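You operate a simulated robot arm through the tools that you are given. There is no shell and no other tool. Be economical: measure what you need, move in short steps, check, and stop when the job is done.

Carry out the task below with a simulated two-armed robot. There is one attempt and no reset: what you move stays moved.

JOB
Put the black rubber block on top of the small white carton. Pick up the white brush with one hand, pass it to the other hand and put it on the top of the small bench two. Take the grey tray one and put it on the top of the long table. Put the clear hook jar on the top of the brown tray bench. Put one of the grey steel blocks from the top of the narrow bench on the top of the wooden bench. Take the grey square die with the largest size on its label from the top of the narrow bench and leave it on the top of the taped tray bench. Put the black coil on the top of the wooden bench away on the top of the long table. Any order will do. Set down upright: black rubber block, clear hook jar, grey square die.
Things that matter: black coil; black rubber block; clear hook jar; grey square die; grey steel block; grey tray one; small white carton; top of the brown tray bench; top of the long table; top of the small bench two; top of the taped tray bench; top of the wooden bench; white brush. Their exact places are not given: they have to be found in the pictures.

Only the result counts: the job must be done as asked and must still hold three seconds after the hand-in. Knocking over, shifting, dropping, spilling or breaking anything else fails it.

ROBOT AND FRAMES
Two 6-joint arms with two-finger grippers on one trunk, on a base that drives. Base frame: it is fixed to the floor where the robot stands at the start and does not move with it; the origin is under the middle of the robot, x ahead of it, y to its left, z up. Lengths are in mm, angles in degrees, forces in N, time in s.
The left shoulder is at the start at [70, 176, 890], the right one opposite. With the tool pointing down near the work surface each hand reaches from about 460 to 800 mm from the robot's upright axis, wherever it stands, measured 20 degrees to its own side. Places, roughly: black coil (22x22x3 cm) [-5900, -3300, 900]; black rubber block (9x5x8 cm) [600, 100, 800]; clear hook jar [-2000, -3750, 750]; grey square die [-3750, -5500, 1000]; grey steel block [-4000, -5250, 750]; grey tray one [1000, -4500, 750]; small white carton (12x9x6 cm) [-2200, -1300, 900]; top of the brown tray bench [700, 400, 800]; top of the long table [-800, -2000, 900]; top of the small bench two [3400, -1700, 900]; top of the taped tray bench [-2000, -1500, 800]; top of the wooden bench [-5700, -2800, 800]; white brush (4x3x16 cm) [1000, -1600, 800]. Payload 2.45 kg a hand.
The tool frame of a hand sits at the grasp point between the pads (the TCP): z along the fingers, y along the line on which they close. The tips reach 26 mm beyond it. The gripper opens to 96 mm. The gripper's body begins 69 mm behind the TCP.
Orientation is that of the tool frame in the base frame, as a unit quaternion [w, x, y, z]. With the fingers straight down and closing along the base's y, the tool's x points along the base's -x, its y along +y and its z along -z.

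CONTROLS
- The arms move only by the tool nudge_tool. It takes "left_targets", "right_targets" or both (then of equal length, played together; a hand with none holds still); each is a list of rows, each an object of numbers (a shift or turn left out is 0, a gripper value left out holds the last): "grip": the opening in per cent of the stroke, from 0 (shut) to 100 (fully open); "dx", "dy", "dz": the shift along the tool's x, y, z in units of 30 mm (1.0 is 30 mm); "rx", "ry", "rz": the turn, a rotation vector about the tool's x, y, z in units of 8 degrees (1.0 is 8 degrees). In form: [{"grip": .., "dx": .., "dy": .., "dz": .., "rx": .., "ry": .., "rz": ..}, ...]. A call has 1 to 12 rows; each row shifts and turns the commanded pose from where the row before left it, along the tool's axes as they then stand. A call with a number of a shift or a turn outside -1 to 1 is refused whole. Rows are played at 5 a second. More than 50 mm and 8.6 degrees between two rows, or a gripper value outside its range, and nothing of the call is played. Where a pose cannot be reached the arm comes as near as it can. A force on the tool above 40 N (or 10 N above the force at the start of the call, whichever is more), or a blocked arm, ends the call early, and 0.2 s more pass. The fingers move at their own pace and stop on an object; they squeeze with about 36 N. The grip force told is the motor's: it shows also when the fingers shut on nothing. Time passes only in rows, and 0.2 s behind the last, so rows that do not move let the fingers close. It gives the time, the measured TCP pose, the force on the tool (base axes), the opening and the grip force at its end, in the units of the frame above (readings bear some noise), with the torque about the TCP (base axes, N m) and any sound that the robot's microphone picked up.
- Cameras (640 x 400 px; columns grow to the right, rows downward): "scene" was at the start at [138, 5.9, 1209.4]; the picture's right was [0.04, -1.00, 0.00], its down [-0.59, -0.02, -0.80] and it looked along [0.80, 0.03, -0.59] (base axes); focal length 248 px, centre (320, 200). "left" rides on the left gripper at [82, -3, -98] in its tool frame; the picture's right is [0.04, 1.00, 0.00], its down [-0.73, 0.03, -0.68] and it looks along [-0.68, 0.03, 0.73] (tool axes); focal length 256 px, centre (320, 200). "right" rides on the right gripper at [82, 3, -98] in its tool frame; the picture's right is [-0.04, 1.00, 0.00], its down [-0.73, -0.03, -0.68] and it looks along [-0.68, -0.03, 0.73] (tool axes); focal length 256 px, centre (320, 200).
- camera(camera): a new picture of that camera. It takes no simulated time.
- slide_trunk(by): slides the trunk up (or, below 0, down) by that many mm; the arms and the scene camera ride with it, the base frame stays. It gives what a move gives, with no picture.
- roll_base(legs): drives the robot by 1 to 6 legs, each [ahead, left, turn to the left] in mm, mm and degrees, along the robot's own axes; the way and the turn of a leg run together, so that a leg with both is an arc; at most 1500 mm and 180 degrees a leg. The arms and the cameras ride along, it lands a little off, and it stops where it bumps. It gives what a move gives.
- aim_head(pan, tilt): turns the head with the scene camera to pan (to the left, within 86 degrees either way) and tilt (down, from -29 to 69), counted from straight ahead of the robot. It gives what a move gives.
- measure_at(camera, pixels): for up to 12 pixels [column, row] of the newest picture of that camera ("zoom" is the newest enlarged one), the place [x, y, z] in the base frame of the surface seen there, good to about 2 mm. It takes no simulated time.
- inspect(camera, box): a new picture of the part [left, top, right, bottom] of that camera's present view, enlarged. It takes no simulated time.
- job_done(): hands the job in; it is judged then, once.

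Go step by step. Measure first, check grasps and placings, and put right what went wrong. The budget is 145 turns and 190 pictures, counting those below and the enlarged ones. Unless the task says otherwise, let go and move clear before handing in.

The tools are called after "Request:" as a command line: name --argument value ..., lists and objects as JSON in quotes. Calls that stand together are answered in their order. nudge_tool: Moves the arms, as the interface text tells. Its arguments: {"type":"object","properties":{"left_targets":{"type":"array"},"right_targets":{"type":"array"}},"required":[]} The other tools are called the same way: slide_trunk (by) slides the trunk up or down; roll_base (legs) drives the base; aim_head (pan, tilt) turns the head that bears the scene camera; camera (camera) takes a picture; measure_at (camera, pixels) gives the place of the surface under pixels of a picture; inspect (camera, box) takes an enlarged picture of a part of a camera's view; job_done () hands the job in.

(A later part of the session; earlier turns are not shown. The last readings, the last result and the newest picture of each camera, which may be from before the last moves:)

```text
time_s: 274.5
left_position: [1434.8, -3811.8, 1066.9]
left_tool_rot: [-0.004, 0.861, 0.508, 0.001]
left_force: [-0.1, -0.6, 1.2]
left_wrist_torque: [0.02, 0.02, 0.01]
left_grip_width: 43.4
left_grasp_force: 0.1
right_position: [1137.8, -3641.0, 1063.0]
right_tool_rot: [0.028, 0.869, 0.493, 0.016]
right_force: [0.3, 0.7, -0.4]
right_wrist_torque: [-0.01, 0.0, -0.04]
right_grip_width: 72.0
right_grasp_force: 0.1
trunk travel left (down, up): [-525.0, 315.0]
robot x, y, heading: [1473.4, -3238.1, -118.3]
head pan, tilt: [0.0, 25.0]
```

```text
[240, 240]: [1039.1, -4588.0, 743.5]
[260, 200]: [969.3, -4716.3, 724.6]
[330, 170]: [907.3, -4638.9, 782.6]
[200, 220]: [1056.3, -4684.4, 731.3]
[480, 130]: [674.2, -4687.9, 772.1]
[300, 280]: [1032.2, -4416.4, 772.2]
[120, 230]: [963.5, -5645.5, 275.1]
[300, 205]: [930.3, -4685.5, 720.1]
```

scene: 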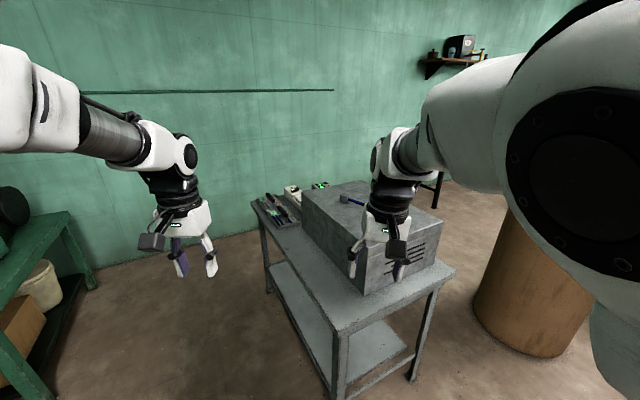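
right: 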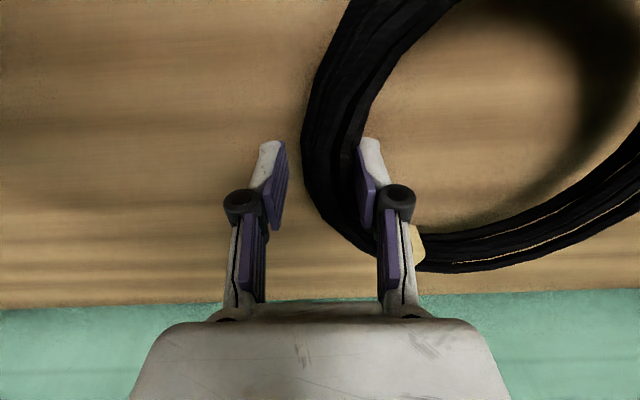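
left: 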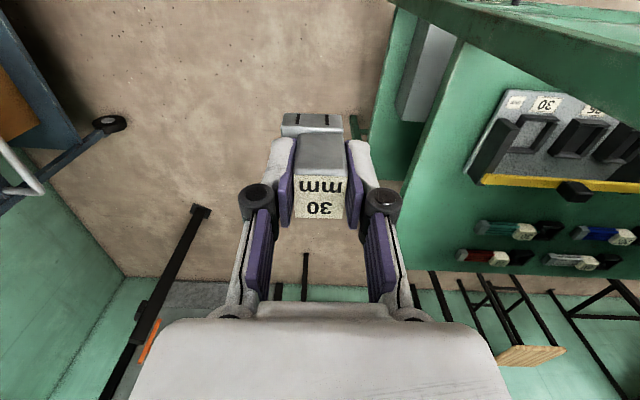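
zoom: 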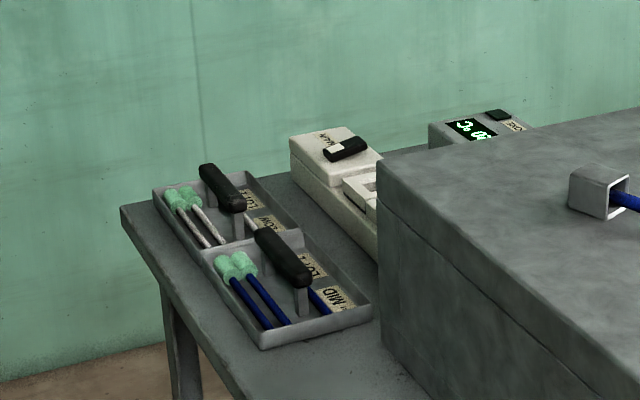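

The front grey tray with rods, centred around (1000,−4490), fits "grey tray one". I go beside it, facing −x.

Request:
roll_base --legs '[[0, 0, -61.7], [-130, 0, 0], [0, 1230, 0]]'

Request:
aim_head --pan 0 --tilt 45

Request:
camera --camera "scene"

```text
time_s: 284.3
left_position: [1054.5, -4687.4, 1066.9]
left_tool_rot: [-0.002, 1.0, -0.017, 0.003]
left_force: [0.4, -0.5, -0.3]
left_wrist_torque: [-0.01, 0.02, -0.01]
left_grip_width: 43.1
left_grasp_force: 0.0
right_position: [1071.0, -4345.6, 1063.3]
right_tool_rot: [0.031, 0.999, -0.034, -0.001]
right_force: [0.6, 1.0, 0.7]
right_wrist_torque: [-0.07, 0.01, 0.01]
right_grip_width: 72.0
right_grasp_force: 0.0
trunk travel left (down, up): [-525.0, 315.0]
robot x, y, heading: [1579.5, -4460.0, 178.4]
head pan, tilt: [0.0, 25.0]
```

```text
time_s: 285.1
left_position: [1053.7, -4687.3, 1067.4]
left_tool_rot: [-0.003, 1.0, -0.017, 0.003]
left_force: [0.3, 0.2, -0.2]
left_wrist_torque: [0.04, 0.06, 0.01]
left_grip_width: 43.2
left_grasp_force: 0.0
right_position: [1070.3, -4345.6, 1062.2]
right_tool_rot: [0.032, 0.999, -0.035, -0.001]
right_force: [0.2, 0.2, 0.4]
right_wrist_torque: [-0.04, -0.04, 0.01]
right_grip_width: 72.2
right_grasp_force: 0.0
trunk travel left (down, up): [-525.0, 315.0]
robot x, y, heading: [1579.1, -4464.0, 178.6]
head pan, tilt: [0.0, 45.0]
```

```text
110 pictures are left
```

scene: 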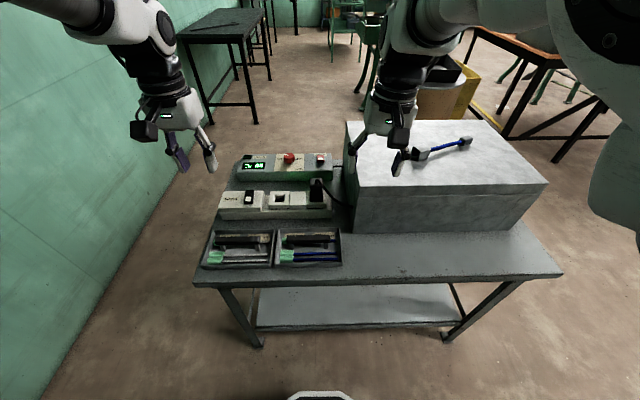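

Request:
inspect --camera "scene" --box '[190, 170, 370, 290]'

Request:
measure_at --camera "zoom" --pixels '[[50, 335], [290, 335], [300, 225], [535, 335], [525, 220], [75, 220], [430, 240], [415, 265], [410, 305], [560, 300], [320, 350], [420, 342]]'

```text
3.33 times, centred on (280, 230) of scene
```

zoom: 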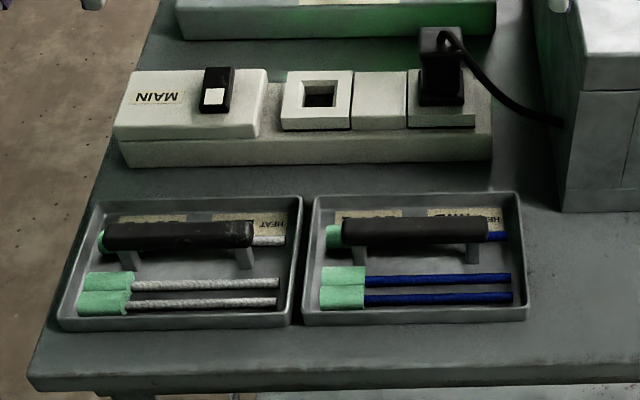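

```text
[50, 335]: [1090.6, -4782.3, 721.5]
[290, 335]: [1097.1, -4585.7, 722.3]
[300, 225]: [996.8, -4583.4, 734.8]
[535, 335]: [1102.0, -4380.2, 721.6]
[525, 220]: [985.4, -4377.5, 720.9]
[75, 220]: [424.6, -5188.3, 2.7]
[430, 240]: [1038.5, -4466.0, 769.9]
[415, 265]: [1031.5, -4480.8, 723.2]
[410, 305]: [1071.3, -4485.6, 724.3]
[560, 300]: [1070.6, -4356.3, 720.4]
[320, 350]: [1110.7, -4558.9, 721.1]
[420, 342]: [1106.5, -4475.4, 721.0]
```

Two trays; I must read their labels. I zoom tightly on each.

Request:
inspect --camera "scene" --box '[270, 222, 346, 272]'

Request:
inspect --camera "scene" --box '[202, 222, 278, 272]'

Request:
camera --camera "right"

Request:
camera --camera "left"

```text
8.00 times, centred on (308, 247) of scene
```

zoom: 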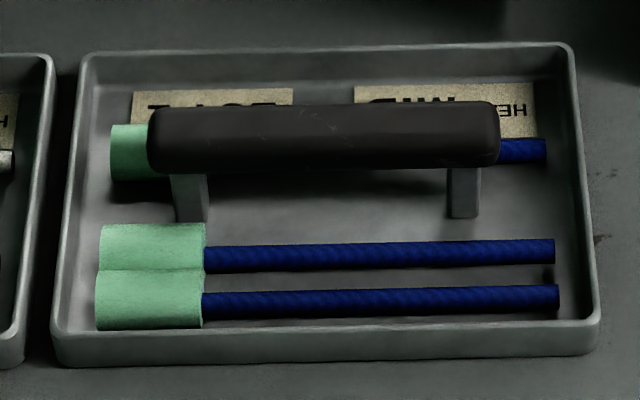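

```text
8.00 times, centred on (240, 247) of scene
```

zoom: 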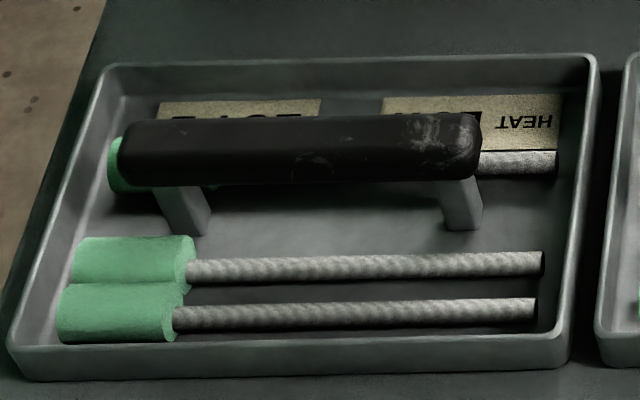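

```text
106 pictures are left
```

right: 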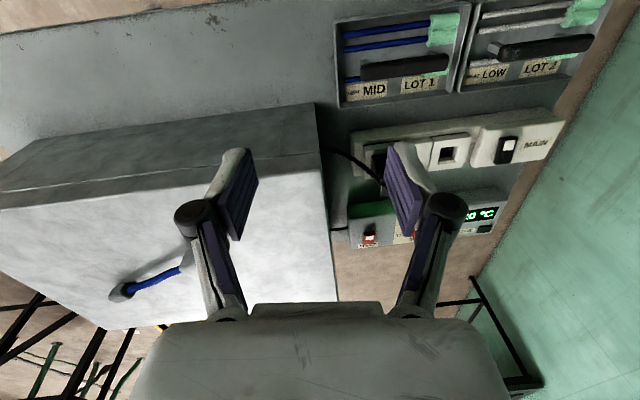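

```text
105 pictures are left
```

left: 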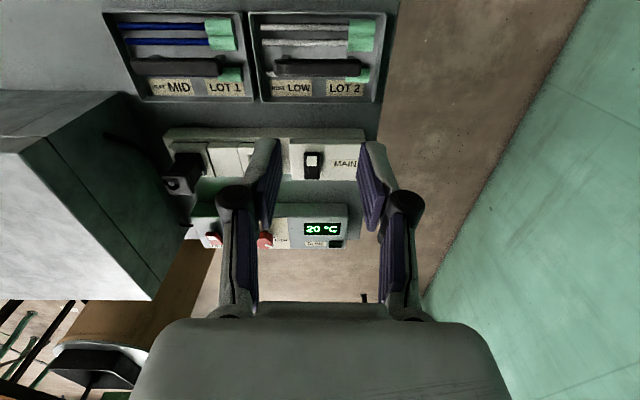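

"LOT 1" is on the nearer-right tray, centred (1035,−4480), with a black bar handle. I strafe so it's on the right hand's side, turn the hand 90° (levelled) and lower the trunk.

Request:
roll_base --legs '[[-12, 196, 1.5]]'

Request:
nudge_tool --right_targets '[{"rz": 0.9375}, {"rz": 0.9375}, {"rz": 0.9375}, {"rz": 0.9375}, {"rz": 0.9375}, {"rz": 0.9375}, {"rz": 0.9375}, {"rz": 0.9375}, {"rz": 0.9375}, {"rz": 0.9375}, {"rz": 0.9375}, {"rz": 0.5}]'

Request:
slide_trunk --by -150

Request:
camera --camera "right"

Request:
camera --camera "scene"

```text
time_s: 286.7
left_position: [1069.3, -4900.3, 1066.4]
left_tool_rot: [-0.003, 1.0, -0.004, 0.003]
left_force: [-0.3, 0.4, 0.0]
left_wrist_torque: [0.05, 0.03, -0.01]
left_grip_width: 42.8
left_grasp_force: 0.0
right_position: [1077.0, -4558.2, 1063.1]
right_tool_rot: [0.031, 0.999, -0.021, -0.001]
right_force: [-0.8, -0.4, -0.3]
right_wrist_torque: [0.0, 0.0, -0.01]
right_grip_width: 72.0
right_grasp_force: 0.0
trunk travel left (down, up): [-525.0, 315.0]
robot x, y, heading: [1592.1, -4661.1, -179.9]
head pan, tilt: [0.0, 45.0]
```

```text
time_s: 289.3
left_position: [1067.3, -4899.8, 1067.7]
left_tool_rot: [-0.003, 1.0, -0.003, 0.003]
left_force: [0.3, 0.1, 0.4]
left_wrist_torque: [0.01, 0.01, -0.04]
left_grip_width: 43.3
left_grasp_force: 0.0
right_position: [1077.1, -4558.8, 1062.8]
right_tool_rot: [0.023, 0.714, -0.7, 0.02]
right_force: [-0.8, 0.2, 0.0]
right_wrist_torque: [0.0, 0.02, 0.02]
right_grip_width: 72.1
right_grasp_force: 0.1
trunk travel left (down, up): [-525.0, 315.0]
robot x, y, heading: [1592.1, -4659.6, -180.1]
head pan, tilt: [0.0, 45.0]
```

```text
time_s: 291.1
left_position: [1068.9, -4899.6, 916.7]
left_tool_rot: [-0.003, 1.0, -0.003, 0.003]
left_force: [0.0, 0.6, 0.8]
left_wrist_torque: [0.0, 0.01, -0.02]
left_grip_width: 42.9
left_grasp_force: 0.0
right_position: [1077.4, -4559.1, 913.0]
right_tool_rot: [0.023, 0.713, -0.7, 0.02]
right_force: [0.2, 0.0, 0.8]
right_wrist_torque: [0.0, 0.0, 0.01]
right_grip_width: 72.2
right_grasp_force: 0.1
trunk travel left (down, up): [-375.0, 465.0]
robot x, y, heading: [1590.2, -4662.0, -180.1]
head pan, tilt: [0.0, 45.0]
```

```text
104 pictures are left
```

right: 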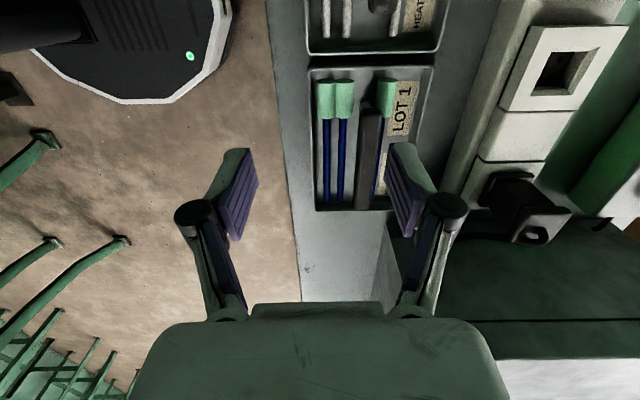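

```text
103 pictures are left
```

scene: 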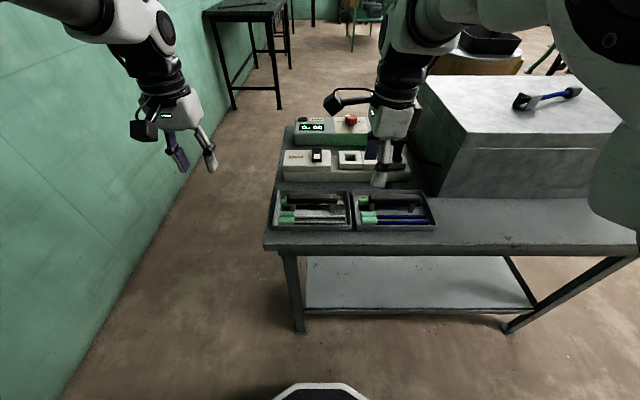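

The handle bar runs at px (368,112)–(363,200). I measure it.

Request:
measure_at --camera "right" --pixels '[[370, 112], [364, 200], [366, 155], [361, 150], [376, 150], [330, 212], [316, 75], [432, 70], [340, 150], [350, 190]]'

```text
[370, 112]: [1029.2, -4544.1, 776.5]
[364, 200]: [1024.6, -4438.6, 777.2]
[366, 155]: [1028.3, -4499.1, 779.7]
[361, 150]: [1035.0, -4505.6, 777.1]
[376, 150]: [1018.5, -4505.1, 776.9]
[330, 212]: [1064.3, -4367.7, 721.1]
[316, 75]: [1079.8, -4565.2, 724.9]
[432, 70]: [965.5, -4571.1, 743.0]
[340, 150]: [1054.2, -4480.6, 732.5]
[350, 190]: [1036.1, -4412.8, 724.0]
```

The handle bar: x 1018–1036, y −4548…−4415, top 778. I level the hand, align over its centre and descend to z≈835.

Request:
nudge_tool --right_targets '[{"ry": -0.44, "grip": 42}, {"dx": -0.85, "dy": 0.56}, {"dx": -0.84, "dy": 0.56}, {"dx": -0.84, "dy": 0.56}, {"dz": 0.9}, {"dz": 0.9}, {"dz": 0.7}]'

Request:
camera --camera "right"

```text
time_s: 292.7
left_position: [1067.4, -4900.8, 916.2]
left_tool_rot: [-0.002, 1.0, -0.004, 0.004]
left_force: [-1.1, -0.1, -0.5]
left_wrist_torque: [-0.01, 0.0, 0.01]
left_grip_width: 43.3
left_grasp_force: 0.0
right_position: [1023.5, -4484.4, 838.5]
right_tool_rot: [0.002, 0.713, -0.701, -0.001]
right_force: [-0.5, -0.5, -0.8]
right_wrist_torque: [-0.01, 0.0, 0.01]
right_grip_width: 40.5
right_grasp_force: 0.1
trunk travel left (down, up): [-375.0, 465.0]
robot x, y, heading: [1590.6, -4664.5, -179.9]
head pan, tilt: [0.0, 45.0]
```

```text
102 pictures are left
```

right: 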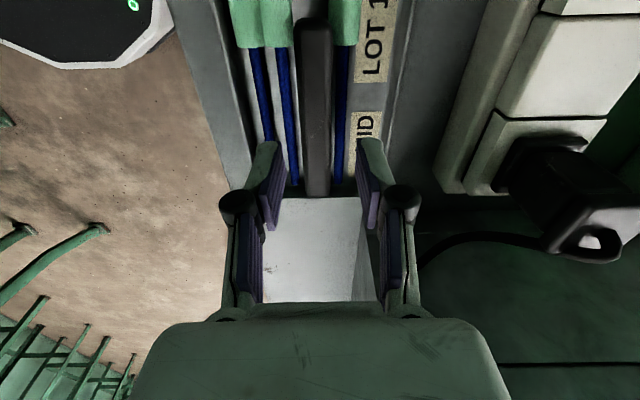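

Aligned. I lower to z≈772 and close on the bar, then lift slightly.

Request:
nudge_tool --right_targets '[{"dy": -0.1, "dz": 0.7}, {"dz": 0.8}, {"dz": 0.4}, {"dz": 0.3}, {"grip": 0}, {"grip": 0}, {"grip": 0}, {"dz": -0.3}, {"dz": -0.5}, {}]'

Request:
inspect --camera "scene" --box '[250, 90, 470, 250]'

```text
time_s: 294.9
left_position: [1067.9, -4900.7, 916.4]
left_tool_rot: [-0.003, 1.0, -0.004, 0.005]
left_force: [0.7, 0.3, -0.2]
left_wrist_torque: [-0.03, 0.01, 0.01]
left_grip_width: 42.9
left_grasp_force: 0.1
right_position: [1027.2, -4483.6, 794.9]
right_tool_rot: [0.002, 0.714, -0.7, 0.0]
right_force: [-0.2, -0.1, -4.6]
right_wrist_torque: [-0.02, 0.02, -0.03]
right_grip_width: 20.8
right_grasp_force: 35.5
trunk travel left (down, up): [-375.0, 465.0]
robot x, y, heading: [1590.3, -4665.3, -180.0]
head pan, tilt: [0.0, 45.0]
```

```text
2.50 times, centred on (360, 170) of scene
```

zoom: 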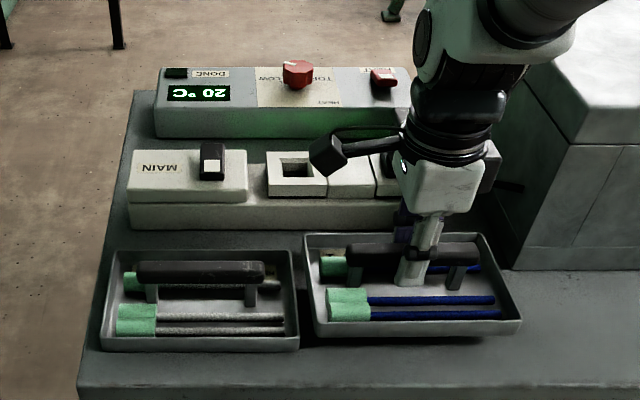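

The tray lifts level (4.6 N). I raise it 120 plus trunk 150, strafe left to y≈−5190 and drive west past the stand's end.

Request:
nudge_tool --right_targets '[{"dz": -1}, {"dz": -1}, {"dz": -1}, {"dz": -1}]'

Request:
slide_trunk --by 150

Request:
roll_base --legs '[[0, 525, 0], [1450, 0, 0]]'

Request:
aim_head --pan -10 --tilt 22

Request:
camera --camera "scene"

```text
time_s: 295.9
left_position: [1069.2, -4899.7, 916.7]
left_tool_rot: [-0.003, 1.0, -0.003, 0.004]
left_force: [0.8, -0.5, -0.3]
left_wrist_torque: [0.04, -0.01, 0.02]
left_grip_width: 43.2
left_grasp_force: 0.1
right_position: [1026.8, -4486.2, 915.9]
right_tool_rot: [0.002, 0.714, -0.7, 0.0]
right_force: [0.6, -0.3, -4.0]
right_wrist_torque: [-0.02, 0.03, -0.01]
right_grip_width: 20.6
right_grasp_force: 35.9
trunk travel left (down, up): [-375.0, 465.0]
robot x, y, heading: [1586.9, -4661.3, -179.8]
head pan, tilt: [0.0, 45.0]
```

```text
time_s: 297.6
left_position: [1069.7, -4900.1, 1066.6]
left_tool_rot: [-0.003, 1.0, -0.004, 0.004]
left_force: [0.5, -0.4, 0.1]
left_wrist_torque: [-0.03, 0.02, 0.0]
left_grip_width: 43.3
left_grasp_force: 0.0
right_position: [1023.7, -4485.7, 1066.1]
right_tool_rot: [0.002, 0.714, -0.7, -0.001]
right_force: [-0.3, 0.6, -3.7]
right_wrist_torque: [-0.01, 0.02, -0.01]
right_grip_width: 20.9
right_grasp_force: 35.4
trunk travel left (down, up): [-525.0, 315.0]
robot x, y, heading: [1590.0, -4661.7, -180.0]
head pan, tilt: [0.0, 45.0]
```

```text
time_s: 307.4
left_position: [-376.7, -5440.3, 1067.4]
left_tool_rot: [-0.003, 1.0, 0.006, 0.005]
left_force: [0.4, 0.3, -0.5]
left_wrist_torque: [0.0, 0.0, -0.03]
left_grip_width: 42.9
left_grasp_force: 0.0
right_position: [-426.0, -5028.2, 1065.4]
right_tool_rot: [0.002, 0.72, -0.694, -0.001]
right_force: [0.5, 0.2, -3.7]
right_wrist_torque: [-0.03, -0.03, 0.0]
right_grip_width: 20.9
right_grasp_force: 36.1
trunk travel left (down, up): [-525.0, 315.0]
robot x, y, heading: [141.3, -5192.8, -178.8]
head pan, tilt: [0.0, 45.0]
```

```text
time_s: 308.3
left_position: [-374.9, -5441.2, 1066.8]
left_tool_rot: [-0.002, 1.0, 0.006, 0.004]
left_force: [-0.1, 0.2, 0.4]
left_wrist_torque: [0.01, 0.01, -0.03]
left_grip_width: 43.2
left_grasp_force: 0.0
right_position: [-425.2, -5027.9, 1064.9]
right_tool_rot: [0.002, 0.72, -0.694, 0.0]
right_force: [0.0, -0.6, -4.1]
right_wrist_torque: [0.02, 0.02, -0.03]
right_grip_width: 20.7
right_grasp_force: 36.7
trunk travel left (down, up): [-525.0, 315.0]
robot x, y, heading: [139.3, -5195.2, -178.7]
head pan, tilt: [-10.0, 22.0]
```

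```text
100 pictures are left
```

scene: 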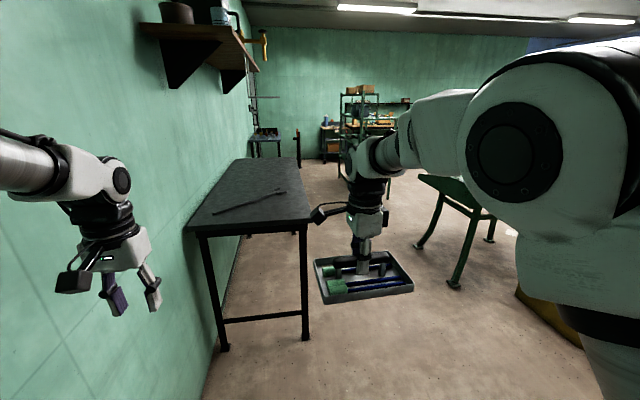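

A green bench is ahead-right (px 440–500,180–290), likely the jar's. I measure distances.

Request:
measure_at --camera "scene" --pixels '[[453, 285], [418, 247], [440, 185], [490, 240], [305, 335], [300, 215], [225, 345], [195, 225], [300, 160], [520, 290], [250, 15]]'

Request:
aim_head --pan -50 --tilt 25

Request:
camera --camera "scene"

```text
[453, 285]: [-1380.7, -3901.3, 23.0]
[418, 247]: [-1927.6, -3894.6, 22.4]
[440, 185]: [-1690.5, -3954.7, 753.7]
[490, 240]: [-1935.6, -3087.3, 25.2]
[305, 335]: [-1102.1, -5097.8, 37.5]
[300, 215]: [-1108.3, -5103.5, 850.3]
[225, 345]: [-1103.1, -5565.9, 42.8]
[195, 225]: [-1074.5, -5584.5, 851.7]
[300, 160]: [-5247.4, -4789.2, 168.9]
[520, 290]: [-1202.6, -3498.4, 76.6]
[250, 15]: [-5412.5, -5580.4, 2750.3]
```

```text
time_s: 309.4
left_position: [-376.4, -5441.6, 1067.7]
left_tool_rot: [-0.003, 1.0, 0.006, 0.005]
left_force: [0.2, -0.5, -0.8]
left_wrist_torque: [0.02, -0.02, -0.02]
left_grip_width: 43.1
left_grasp_force: 0.0
right_position: [-425.5, -5028.1, 1064.7]
right_tool_rot: [0.002, 0.721, -0.693, -0.001]
right_force: [0.3, -0.1, -3.2]
right_wrist_torque: [0.0, 0.02, -0.02]
right_grip_width: 20.9
right_grasp_force: 35.5
trunk travel left (down, up): [-525.0, 315.0]
robot x, y, heading: [141.5, -5194.8, -178.8]
head pan, tilt: [-50.0, 25.0]
```

```text
99 pictures are left
```

scene: 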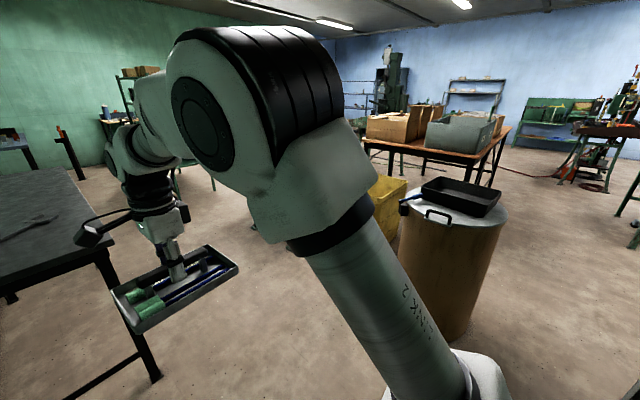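

The green bench spans x −1350…−1980, y −3050…−3955. I drive to (−1750,−4540), between it and the black table, and look right.

Request:
roll_base --legs '[[620, -640, -1.2], [650, 0, 0], [600, 0, 0]]'

Request:
aim_head --pan -60 --tilt 30

Request:
camera --camera "scene"

```text
time_s: 320.3
left_position: [-2264.4, -4745.8, 1066.8]
left_tool_rot: [-0.002, 1.0, -0.017, 0.004]
left_force: [0.3, -0.5, 0.3]
left_wrist_torque: [-0.02, 0.0, 0.01]
left_grip_width: 43.2
left_grasp_force: 0.1
right_position: [-2296.3, -4331.8, 1065.2]
right_tool_rot: [-0.001, -0.704, 0.71, 0.001]
right_force: [-0.6, -0.9, -4.0]
right_wrist_torque: [-0.01, 0.04, -0.01]
right_grip_width: 20.7
right_grasp_force: 35.7
trunk travel left (down, up): [-525.0, 315.0]
robot x, y, heading: [-1737.8, -4519.3, 178.4]
head pan, tilt: [-50.0, 25.0]
```

```text
time_s: 321.0
left_position: [-2265.9, -4746.9, 1066.9]
left_tool_rot: [-0.003, 1.0, -0.017, 0.005]
left_force: [0.1, -0.3, -0.7]
left_wrist_torque: [0.02, -0.03, -0.01]
left_grip_width: 43.0
left_grasp_force: 0.1
right_position: [-2298.0, -4331.7, 1065.3]
right_tool_rot: [-0.002, -0.704, 0.71, 0.001]
right_force: [0.0, -0.4, -3.2]
right_wrist_torque: [-0.01, 0.03, 0.02]
right_grip_width: 20.7
right_grasp_force: 36.7
trunk travel left (down, up): [-525.0, 315.0]
robot x, y, heading: [-1739.5, -4519.7, 178.4]
head pan, tilt: [-60.0, 30.0]
```

```text
98 pictures are left
```

scene: 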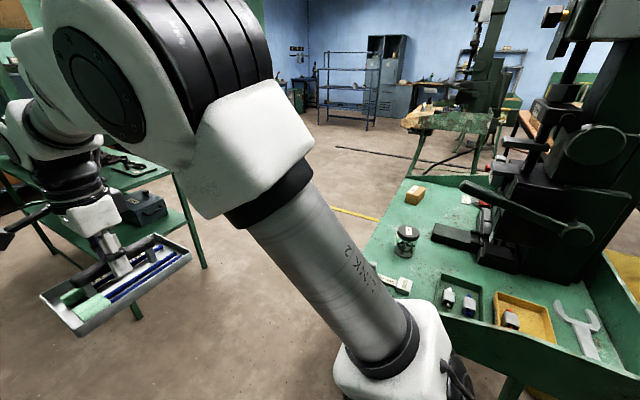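

The jar is visible at (405,238) on the bench's west edge. I zoom and measure.

Request:
inspect --camera "scene" --box '[350, 170, 510, 290]'

Request:
measure_at --camera "zoom" --pixels '[[218, 240], [218, 270], [218, 320], [180, 260], [262, 260], [180, 340], [255, 100], [380, 270], [190, 440], [440, 210], [120, 360], [300, 330]]'

```text
3.33 times, centred on (430, 230) of scene
```

zoom: 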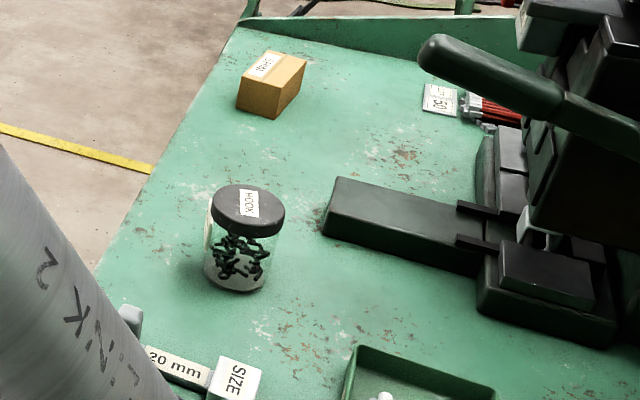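

```text
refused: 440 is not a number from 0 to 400
```

Request:
measure_at --camera "zoom" --pixels '[[248, 200], [212, 205], [284, 205], [235, 285], [248, 225], [204, 270], [150, 280], [240, 320], [325, 210], [270, 70], [120, 230], [250, 188]]'

```text
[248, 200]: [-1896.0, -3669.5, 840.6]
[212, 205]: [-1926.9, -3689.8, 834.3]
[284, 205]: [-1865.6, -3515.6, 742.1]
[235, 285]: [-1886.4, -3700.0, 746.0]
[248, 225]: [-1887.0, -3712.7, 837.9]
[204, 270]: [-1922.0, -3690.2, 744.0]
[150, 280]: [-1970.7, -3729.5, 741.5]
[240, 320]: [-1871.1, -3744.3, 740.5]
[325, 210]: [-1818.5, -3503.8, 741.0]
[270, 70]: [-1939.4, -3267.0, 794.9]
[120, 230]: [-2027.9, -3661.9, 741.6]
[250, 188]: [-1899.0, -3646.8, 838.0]
```

The jar: centre (−1892,−3680), ⌀≈70, base 742, lid top 840. I approach from the west, facing +x.

Request:
roll_base --legs '[[740, 0, 0], [0, 0, -178.4], [0, 660, 0]]'

Request:
aim_head --pan 0 --tilt 42

Request:
camera --camera "scene"

Request:
camera --camera "left"

```text
time_s: 335.6
left_position: [-1959.8, -3579.9, 1066.4]
left_tool_rot: [-0.005, -0.002, 1.0, -0.003]
left_force: [0.2, 0.5, -0.3]
left_wrist_torque: [0.0, -0.01, 0.0]
left_grip_width: 43.3
left_grasp_force: 0.1
right_position: [-1914.9, -3994.2, 1065.2]
right_tool_rot: [0.001, 0.697, 0.717, 0.002]
right_force: [0.3, 0.0, -3.0]
right_wrist_torque: [0.01, -0.02, 0.01]
right_grip_width: 20.8
right_grasp_force: 35.9
trunk travel left (down, up): [-525.0, 315.0]
robot x, y, heading: [-2479.2, -3823.5, 0.6]
head pan, tilt: [-60.0, 30.0]
```

```text
time_s: 336.9
left_position: [-1960.8, -3579.5, 1065.9]
left_tool_rot: [-0.005, -0.002, 1.0, -0.003]
left_force: [-0.6, 1.2, -0.5]
left_wrist_torque: [0.0, 0.0, -0.03]
left_grip_width: 43.1
left_grasp_force: 0.1
right_position: [-1913.2, -3993.7, 1064.7]
right_tool_rot: [0.001, 0.697, 0.718, 0.002]
right_force: [0.4, -0.4, -3.0]
right_wrist_torque: [0.01, 0.02, -0.02]
right_grip_width: 20.6
right_grasp_force: 35.9
trunk travel left (down, up): [-525.0, 315.0]
robot x, y, heading: [-2482.1, -3823.4, 0.7]
head pan, tilt: [0.0, 42.0]
```

```text
96 pictures are left
```

scene: 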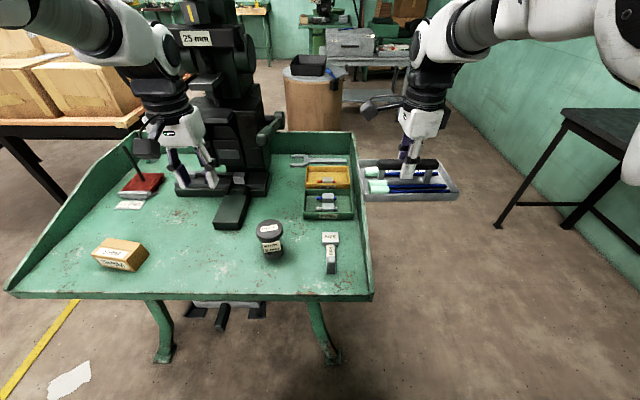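

```text
95 pictures are left
```

left: 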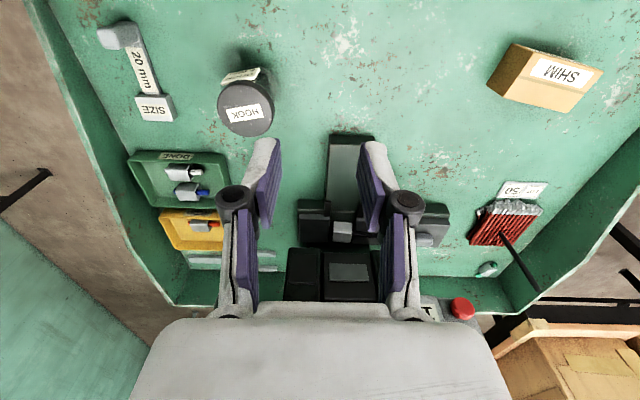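

Request:
measure_at --camera "left" --pixels '[[245, 107], [218, 107], [273, 107], [245, 84], [245, 135], [245, 72], [160, 55], [240, 200]]'

```text
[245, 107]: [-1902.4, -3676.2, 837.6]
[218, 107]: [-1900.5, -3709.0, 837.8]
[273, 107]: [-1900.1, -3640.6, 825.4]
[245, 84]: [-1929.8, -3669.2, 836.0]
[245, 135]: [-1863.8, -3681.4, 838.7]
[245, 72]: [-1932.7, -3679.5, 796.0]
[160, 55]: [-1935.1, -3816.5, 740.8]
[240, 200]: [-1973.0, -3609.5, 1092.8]
```

Jar centre (−1898,−3676). I open, move over it and descend to ~z 880.

Request:
nudge_tool --left_targets '[{"grip": 100, "dx": -0.5, "dy": -0.8}, {"dx": -0.5, "dy": -0.8}, {"dx": -0.55, "dy": -0.8}, {"dx": -0.55, "dy": -0.82}, {"dz": 1}, {"dz": 1}, {"dz": 1}, {"dz": 1}, {"dz": 1}, {"dz": 1}]'

Request:
camera --camera "left"

```text
time_s: 339.1
left_position: [-1898.2, -3673.5, 885.9]
left_tool_rot: [-0.004, -0.002, 1.0, -0.003]
left_force: [0.1, -1.0, 0.1]
left_wrist_torque: [0.0, 0.01, -0.01]
left_grip_width: 96.0
left_grasp_force: 0.1
right_position: [-1912.4, -3993.5, 1065.5]
right_tool_rot: [0.0, 0.697, 0.717, 0.002]
right_force: [0.3, 0.7, -3.8]
right_wrist_torque: [0.03, 0.01, -0.02]
right_grip_width: 20.8
right_grasp_force: 36.0
trunk travel left (down, up): [-525.0, 315.0]
robot x, y, heading: [-2476.8, -3821.4, 0.7]
head pan, tilt: [0.0, 42.0]
```

```text
94 pictures are left
```

left: 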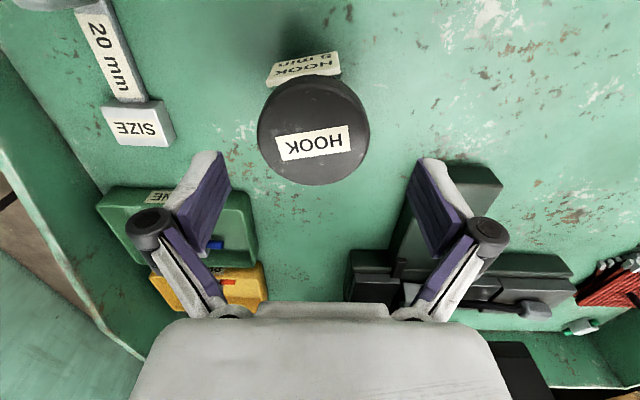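

Nearly centred. I adjust 4 mm, lower to z≈805 and close.

Request:
nudge_tool --left_targets '[{"dx": 0.12, "dy": -0.13, "dz": 0.6}, {"dz": 0.8}, {"dz": 0.8}, {"dz": 0.5}, {"grip": 0}, {"grip": 0}, {"grip": 0}, {"dz": -0.4}, {"dz": -0.6}, {}]'

Request:
inspect --camera "scene" --box '[190, 120, 390, 290]'

```text
time_s: 341.4
left_position: [-1902.4, -3678.7, 834.7]
left_tool_rot: [-0.004, -0.002, 1.0, -0.003]
left_force: [0.4, 0.0, -4.4]
left_wrist_torque: [0.01, 0.05, -0.04]
left_grip_width: 71.3
left_grasp_force: 36.1
right_position: [-1913.7, -3993.0, 1064.5]
right_tool_rot: [0.0, 0.696, 0.718, 0.002]
right_force: [0.4, -0.4, -3.8]
right_wrist_torque: [0.0, 0.01, -0.02]
right_grip_width: 21.0
right_grasp_force: 35.8
trunk travel left (down, up): [-525.0, 315.0]
robot x, y, heading: [-2480.2, -3821.8, 0.9]
head pan, tilt: [0.0, 42.0]
```

```text
2.35 times, centred on (290, 205) of scene
```

zoom: 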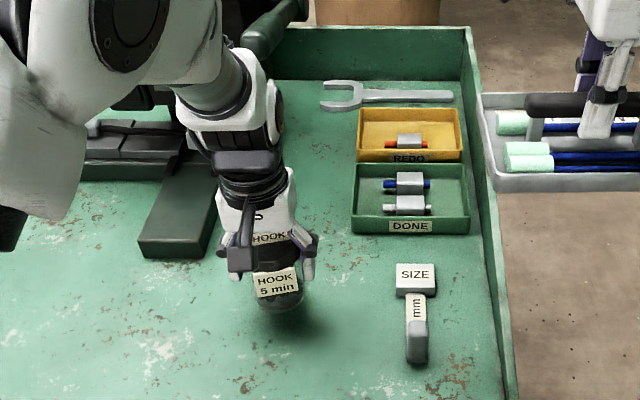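

The jar ("HOOK") is held. I lift it and drive the known western route north to y≈−290.

Request:
nudge_tool --left_targets '[{"dz": -1}, {"dz": -1}, {"dz": -1}, {"dz": -1}, {"dz": -1}, {"dz": -1}, {"dz": -1}, {"dz": -0.8}]'

Request:
roll_base --legs '[[-220, 0, -0.8], [0, 700, 0], [-300, 900, 0], [0, 1000, 0], [0, 930, 0]]'

```text
time_s: 343.1
left_position: [-1899.6, -3678.1, 1068.9]
left_tool_rot: [-0.005, -0.002, 1.0, -0.003]
left_force: [0.4, -0.4, -4.6]
left_wrist_torque: [0.04, 0.01, -0.03]
left_grip_width: 71.5
left_grasp_force: 35.5
right_position: [-1913.2, -3993.6, 1066.0]
right_tool_rot: [0.0, 0.697, 0.717, 0.002]
right_force: [0.0, -0.2, -2.7]
right_wrist_torque: [0.03, -0.05, 0.0]
right_grip_width: 20.8
right_grasp_force: 35.9
trunk travel left (down, up): [-525.0, 315.0]
robot x, y, heading: [-2479.4, -3816.6, 1.0]
head pan, tilt: [0.0, 42.0]
```

```text
time_s: 362.0
left_position: [-2248.4, -211.1, 1068.9]
left_tool_rot: [-0.005, 0.04, 0.999, -0.002]
left_force: [0.7, -0.3, -4.7]
left_wrist_torque: [0.05, 0.04, -0.03]
left_grip_width: 71.1
left_grasp_force: 35.7
right_position: [-2289.6, -524.7, 1065.2]
right_tool_rot: [0.0, 0.725, 0.689, 0.002]
right_force: [0.2, 0.1, -3.8]
right_wrist_torque: [0.06, 0.02, -0.03]
right_grip_width: 20.8
right_grasp_force: 36.4
trunk travel left (down, up): [-525.0, 315.0]
robot x, y, heading: [-2838.0, -307.9, -3.9]
head pan, tilt: [0.0, 42.0]
```

A little drift, but clear. I correct heading, drive east to x≈−995 and turn to the long table.

Request:
roll_base --legs '[[0, 0, 3.9], [920, 15, 0], [920, 0, 0], [0, 0, -90]]'

Request:
aim_head --pan -15 --tilt 40

Request:
camera --camera "scene"

```text
time_s: 375.6
left_position: [-859.0, -865.1, 1069.8]
left_tool_rot: [-0.005, 0.709, 0.705, 0.002]
left_force: [-0.9, -0.1, -3.4]
left_wrist_torque: [0.06, -0.01, 0.03]
left_grip_width: 71.2
left_grasp_force: 35.7
right_position: [-1174.5, -847.3, 1065.0]
right_tool_rot: [0.002, 1.0, 0.01, 0.001]
right_force: [-0.2, -0.5, -3.7]
right_wrist_torque: [0.01, -0.01, -0.02]
right_grip_width: 20.8
right_grasp_force: 36.2
trunk travel left (down, up): [-525.0, 315.0]
robot x, y, heading: [-997.3, -280.2, -90.0]
head pan, tilt: [0.0, 42.0]
```

```text
time_s: 376.3
left_position: [-858.2, -863.4, 1069.2]
left_tool_rot: [-0.005, 0.709, 0.705, 0.002]
left_force: [0.1, -0.7, -4.6]
left_wrist_torque: [0.05, -0.01, -0.03]
left_grip_width: 71.2
left_grasp_force: 36.1
right_position: [-1174.7, -847.7, 1064.3]
right_tool_rot: [0.001, 1.0, 0.009, 0.002]
right_force: [-0.7, 0.4, -3.3]
right_wrist_torque: [-0.01, -0.04, 0.02]
right_grip_width: 20.8
right_grasp_force: 35.8
trunk travel left (down, up): [-525.0, 315.0]
robot x, y, heading: [-996.4, -282.0, -89.8]
head pan, tilt: [-15.0, 40.0]
```

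```text
92 pictures are left
```

scene: 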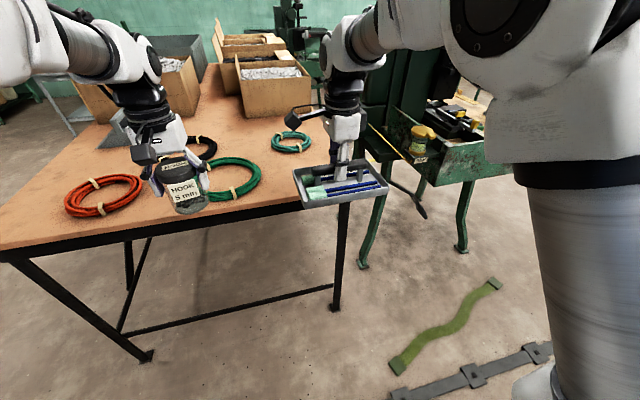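

I check the table's right edge and neighbours for the tray spot.

Request:
measure_at --camera "scene" --pixels '[[262, 180], [240, 200], [285, 150], [312, 142], [330, 125], [290, 165], [275, 195], [290, 203], [335, 305], [305, 120], [280, 178], [300, 160]]'

```text
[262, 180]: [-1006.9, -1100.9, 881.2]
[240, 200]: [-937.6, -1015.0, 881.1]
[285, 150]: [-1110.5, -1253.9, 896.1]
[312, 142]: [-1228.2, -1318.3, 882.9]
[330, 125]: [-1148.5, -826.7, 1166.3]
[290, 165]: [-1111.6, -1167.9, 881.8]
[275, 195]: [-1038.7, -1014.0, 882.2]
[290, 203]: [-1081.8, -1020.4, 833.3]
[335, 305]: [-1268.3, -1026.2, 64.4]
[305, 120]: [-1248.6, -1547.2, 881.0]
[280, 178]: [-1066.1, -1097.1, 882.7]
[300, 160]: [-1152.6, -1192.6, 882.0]
```

The spot centred (−1160,−1107) is free. I drive 275 ahead to put the tray above it.

Request:
roll_base --legs '[[275, 13, -0.2]]'

Request:
nudge_tool --right_targets '[{"dz": 0.9}, {"dz": 0.9}, {"dz": 0.8}]'

Request:
camera --camera "scene"

```text
time_s: 378.3
left_position: [-846.9, -1140.3, 1069.0]
left_tool_rot: [-0.005, 0.711, 0.704, 0.001]
left_force: [-0.6, -0.3, -4.1]
left_wrist_torque: [0.06, 0.03, 0.03]
left_grip_width: 70.9
left_grasp_force: 35.9
right_position: [-1163.2, -1123.0, 1066.8]
right_tool_rot: [0.003, 1.0, 0.008, 0.001]
right_force: [0.3, 0.5, -3.7]
right_wrist_torque: [0.02, -0.05, 0.02]
right_grip_width: 20.8
right_grasp_force: 35.4
trunk travel left (down, up): [-525.0, 315.0]
robot x, y, heading: [-986.2, -556.3, -89.9]
head pan, tilt: [-15.0, 40.0]
```

```text
time_s: 379.1
left_position: [-847.1, -1139.7, 1068.3]
left_tool_rot: [-0.005, 0.711, 0.703, 0.001]
left_force: [-0.6, -0.4, -4.7]
left_wrist_torque: [0.04, -0.01, 0.01]
left_grip_width: 71.1
left_grasp_force: 36.0
right_position: [-1161.9, -1121.2, 984.7]
right_tool_rot: [0.002, 1.0, 0.008, 0.0]
right_force: [0.5, 0.8, -4.3]
right_wrist_torque: [-0.01, -0.03, 0.01]
right_grip_width: 20.8
right_grasp_force: 36.4
trunk travel left (down, up): [-525.0, 315.0]
robot x, y, heading: [-987.3, -557.0, -90.1]
head pan, tilt: [-15.0, 40.0]
```

```text
91 pictures are left
```

scene: 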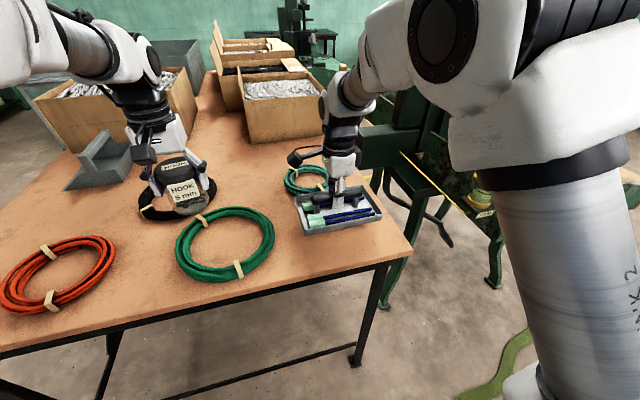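

The tray is over free wood, clear of both coils. I lower 51 mm and release.

Request:
nudge_tool --right_targets '[{"dz": 0.6}, {"dz": 0.6}, {"dz": 0.4}, {"dz": 0.1}, {}]'

Request:
inspect --camera "scene" --box '[240, 130, 440, 280]'

```text
time_s: 380.3
left_position: [-847.0, -1140.3, 1069.6]
left_tool_rot: [-0.005, 0.71, 0.704, 0.001]
left_force: [0.0, -0.1, -5.1]
left_wrist_torque: [0.02, 0.0, 0.04]
left_grip_width: 71.3
left_grasp_force: 36.0
right_position: [-1161.3, -1121.6, 937.8]
right_tool_rot: [0.002, 1.0, 0.008, 0.0]
right_force: [-0.6, 0.7, -1.9]
right_wrist_torque: [0.02, -0.02, 0.0]
right_grip_width: 20.9
right_grasp_force: 36.4
trunk travel left (down, up): [-525.0, 315.0]
robot x, y, heading: [-982.4, -557.1, -90.1]
head pan, tilt: [-15.0, 40.0]
```

```text
2.67 times, centred on (340, 205) of scene
```

zoom: 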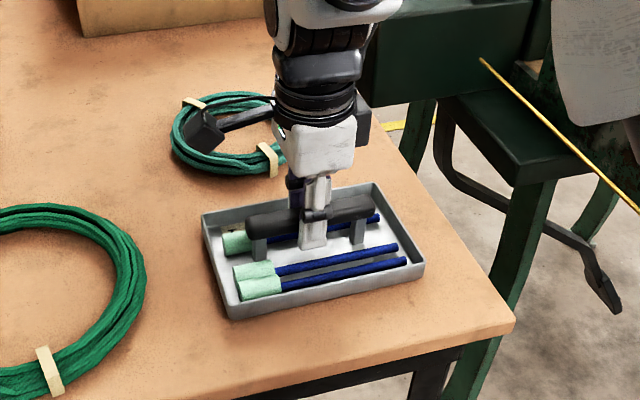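

Almost in contact; I lower 3 mm more, open and rise.

Request:
nudge_tool --right_targets '[{"dz": 0.1}, {}, {"grip": 42}, {"grip": 42}, {"dz": -0.5}, {"dz": -1}, {"dz": -1}, {"dz": -1}, {"dz": -1}]'

Request:
inspect --camera "scene" --box '[240, 130, 440, 280]'

```text
time_s: 382.3
left_position: [-845.9, -1139.8, 1069.9]
left_tool_rot: [-0.004, 0.711, 0.703, 0.002]
left_force: [0.4, -0.2, -3.6]
left_wrist_torque: [0.04, 0.0, -0.02]
left_grip_width: 71.3
left_grasp_force: 35.9
right_position: [-1160.0, -1124.3, 1070.9]
right_tool_rot: [0.002, 1.0, 0.01, 0.001]
right_force: [0.3, 0.3, 0.0]
right_wrist_torque: [-0.02, -0.01, -0.01]
right_grip_width: 40.5
right_grasp_force: 0.0
trunk travel left (down, up): [-525.0, 315.0]
robot x, y, heading: [-984.5, -556.0, -90.1]
head pan, tilt: [-15.0, 40.0]
```

```text
2.67 times, centred on (340, 205) of scene
```

zoom: 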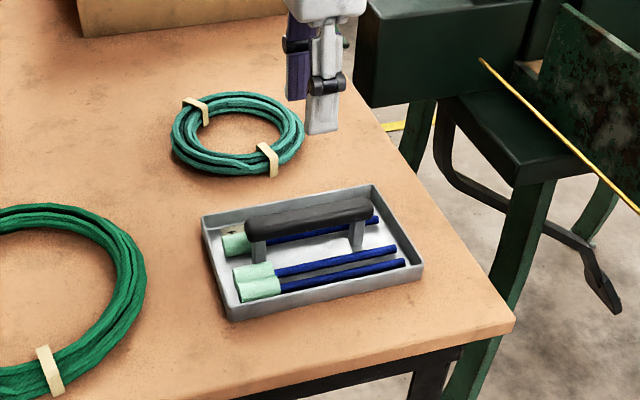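

Tray one is on the long table. I unturn and retract the right hand, then drive to the brown tray bench with the jar.

Request:
roll_base --legs '[[-300, 0, 0], [0, 0, 90], [700, 310, 0]]'

Request:
nudge_tool --right_targets '[{"rz": -0.9375, "dx": 0}, {"rz": -0.9375}, {"rz": -0.9375}, {"rz": -0.9375}, {"rz": -0.9375}, {"rz": -0.9375}, {"rz": -0.9375}, {"rz": -0.9375}, {"rz": -0.9375}, {"rz": -0.9375}, {"rz": -0.9375}, {"rz": -0.9375}]'

Request:
aim_head --pan 0 --tilt 40

Request:
camera --camera "scene"

```text
time_s: 391.8
left_position: [296.9, 163.5, 1069.3]
left_tool_rot: [-0.004, 0.01, 1.0, -0.002]
left_force: [0.4, 0.1, -4.1]
left_wrist_torque: [-0.04, 0.04, -0.02]
left_grip_width: 71.0
left_grasp_force: 36.0
right_position: [279.5, -149.0, 1071.9]
right_tool_rot: [0.0, 0.705, 0.709, 0.002]
right_force: [0.3, -0.2, 0.4]
right_wrist_torque: [-0.01, -0.01, 0.0]
right_grip_width: 40.2
right_grasp_force: 0.1
trunk travel left (down, up): [-525.0, 315.0]
robot x, y, heading: [-284.8, 30.5, -0.9]
head pan, tilt: [-15.0, 40.0]
```

```text
time_s: 394.4
left_position: [297.5, 163.7, 1070.3]
left_tool_rot: [-0.005, 0.01, 1.0, -0.003]
left_force: [-0.2, 0.3, -4.5]
left_wrist_torque: [-0.02, 0.08, 0.02]
left_grip_width: 71.0
left_grasp_force: 36.3
right_position: [279.6, -148.9, 1070.6]
right_tool_rot: [0.002, -0.004, 1.0, 0.002]
right_force: [-0.1, -0.2, 0.4]
right_wrist_torque: [0.0, 0.0, -0.01]
right_grip_width: 40.4
right_grasp_force: 0.1
trunk travel left (down, up): [-525.0, 315.0]
robot x, y, heading: [-283.2, 32.3, -0.8]
head pan, tilt: [-15.0, 40.0]
```

```text
time_s: 395.1
left_position: [297.0, 164.2, 1069.1]
left_tool_rot: [-0.005, 0.011, 1.0, -0.002]
left_force: [0.5, 1.2, -4.2]
left_wrist_torque: [0.01, 0.07, 0.0]
left_grip_width: 71.1
left_grasp_force: 35.9
right_position: [279.3, -150.0, 1070.5]
right_tool_rot: [0.002, -0.003, 1.0, 0.0]
right_force: [1.0, 0.1, -0.3]
right_wrist_torque: [0.03, -0.03, -0.04]
right_grip_width: 40.6
right_grasp_force: 0.0
trunk travel left (down, up): [-525.0, 315.0]
robot x, y, heading: [-283.8, 33.3, -0.8]
head pan, tilt: [0.0, 40.0]
```

```text
88 pictures are left
```

scene: 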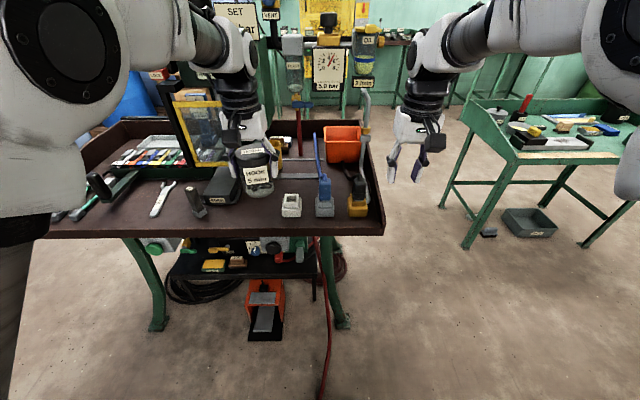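

Request:
measure_at --camera "scene" --pixels '[[250, 215], [220, 215], [275, 215], [282, 212], [205, 213], [240, 228], [232, 200], [300, 190], [380, 232], [280, 195]]'

```text
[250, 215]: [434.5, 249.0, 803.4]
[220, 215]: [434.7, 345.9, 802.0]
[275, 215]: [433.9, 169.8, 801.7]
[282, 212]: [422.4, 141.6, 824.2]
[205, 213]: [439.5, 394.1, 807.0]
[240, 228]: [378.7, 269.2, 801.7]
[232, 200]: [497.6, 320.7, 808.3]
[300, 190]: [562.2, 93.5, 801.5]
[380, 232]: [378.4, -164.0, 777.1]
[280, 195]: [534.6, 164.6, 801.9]
```

Free spot at (450,240). I drive so the left hand is right above it.

Request:
roll_base --legs '[[153, 76, 0.8]]'

Request:
nudge_tool --left_targets '[{"dz": 1}, {"dz": 1}, {"dz": 1}, {"dz": 1}, {"dz": 1}]'

Request:
camera --camera "scene"

```text
time_s: 396.6
left_position: [448.8, 243.0, 1069.1]
left_tool_rot: [-0.004, 0.006, 1.0, -0.003]
left_force: [0.2, -0.5, -4.4]
left_wrist_torque: [0.0, 0.06, 0.03]
left_grip_width: 71.4
left_grasp_force: 35.6
right_position: [433.8, -70.9, 1070.2]
right_tool_rot: [0.001, -0.009, 1.0, 0.001]
right_force: [-1.2, 0.1, -0.3]
right_wrist_torque: [-0.06, 0.01, 0.03]
right_grip_width: 40.5
right_grasp_force: 0.0
trunk travel left (down, up): [-525.0, 315.0]
robot x, y, heading: [-129.9, 107.8, -0.4]
head pan, tilt: [0.0, 40.0]
```

```text
time_s: 397.8
left_position: [447.3, 241.3, 916.7]
left_tool_rot: [-0.003, 0.005, 1.0, -0.003]
left_force: [1.1, -0.3, -3.9]
left_wrist_torque: [-0.02, 0.08, -0.01]
left_grip_width: 71.1
left_grasp_force: 36.3
right_position: [435.1, -71.3, 1070.5]
right_tool_rot: [0.0, -0.009, 1.0, 0.001]
right_force: [-0.2, 0.1, 0.5]
right_wrist_torque: [-0.01, 0.01, -0.04]
right_grip_width: 40.5
right_grasp_force: 0.0
trunk travel left (down, up): [-525.0, 315.0]
robot x, y, heading: [-131.1, 103.1, -0.3]
head pan, tilt: [0.0, 40.0]
```

```text
87 pictures are left
```

scene: 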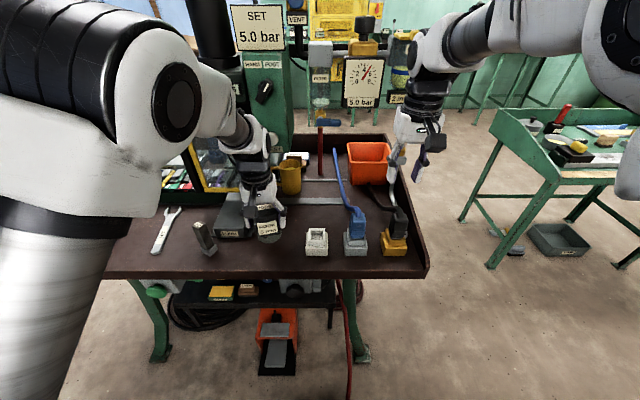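

The jar hangs over free table, clear of the FORM box and sockets. I lower and release.

Request:
nudge_tool --left_targets '[{"dz": 0.6}, {"dz": 0.6}, {"dz": 0.35}, {"dz": 0.12}, {}]'

Request:
inspect --camera "scene" --box '[180, 170, 380, 290]'

```text
time_s: 399.0
left_position: [447.9, 242.5, 867.6]
left_tool_rot: [-0.005, 0.005, 1.0, -0.003]
left_force: [0.2, 0.7, -3.5]
left_wrist_torque: [-0.01, 0.07, 0.03]
left_grip_width: 71.0
left_grasp_force: 35.9
right_position: [433.3, -70.5, 1070.6]
right_tool_rot: [0.002, -0.008, 1.0, 0.0]
right_force: [0.4, 0.2, 0.1]
right_wrist_torque: [0.03, 0.0, -0.02]
right_grip_width: 40.2
right_grasp_force: 0.0
trunk travel left (down, up): [-525.0, 315.0]
robot x, y, heading: [-132.4, 105.7, -0.1]
head pan, tilt: [0.0, 40.0]
```

```text
3.20 times, centred on (280, 230) of scene
```

zoom: 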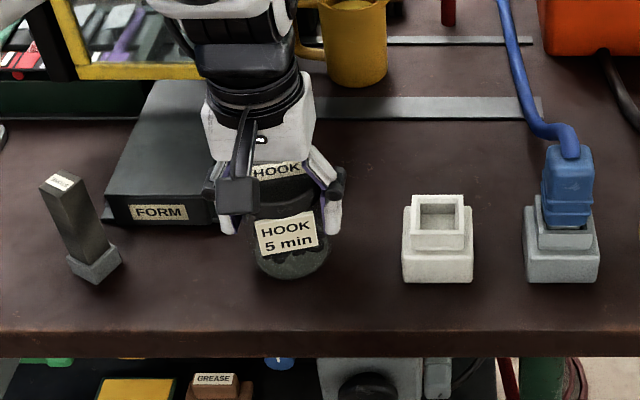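

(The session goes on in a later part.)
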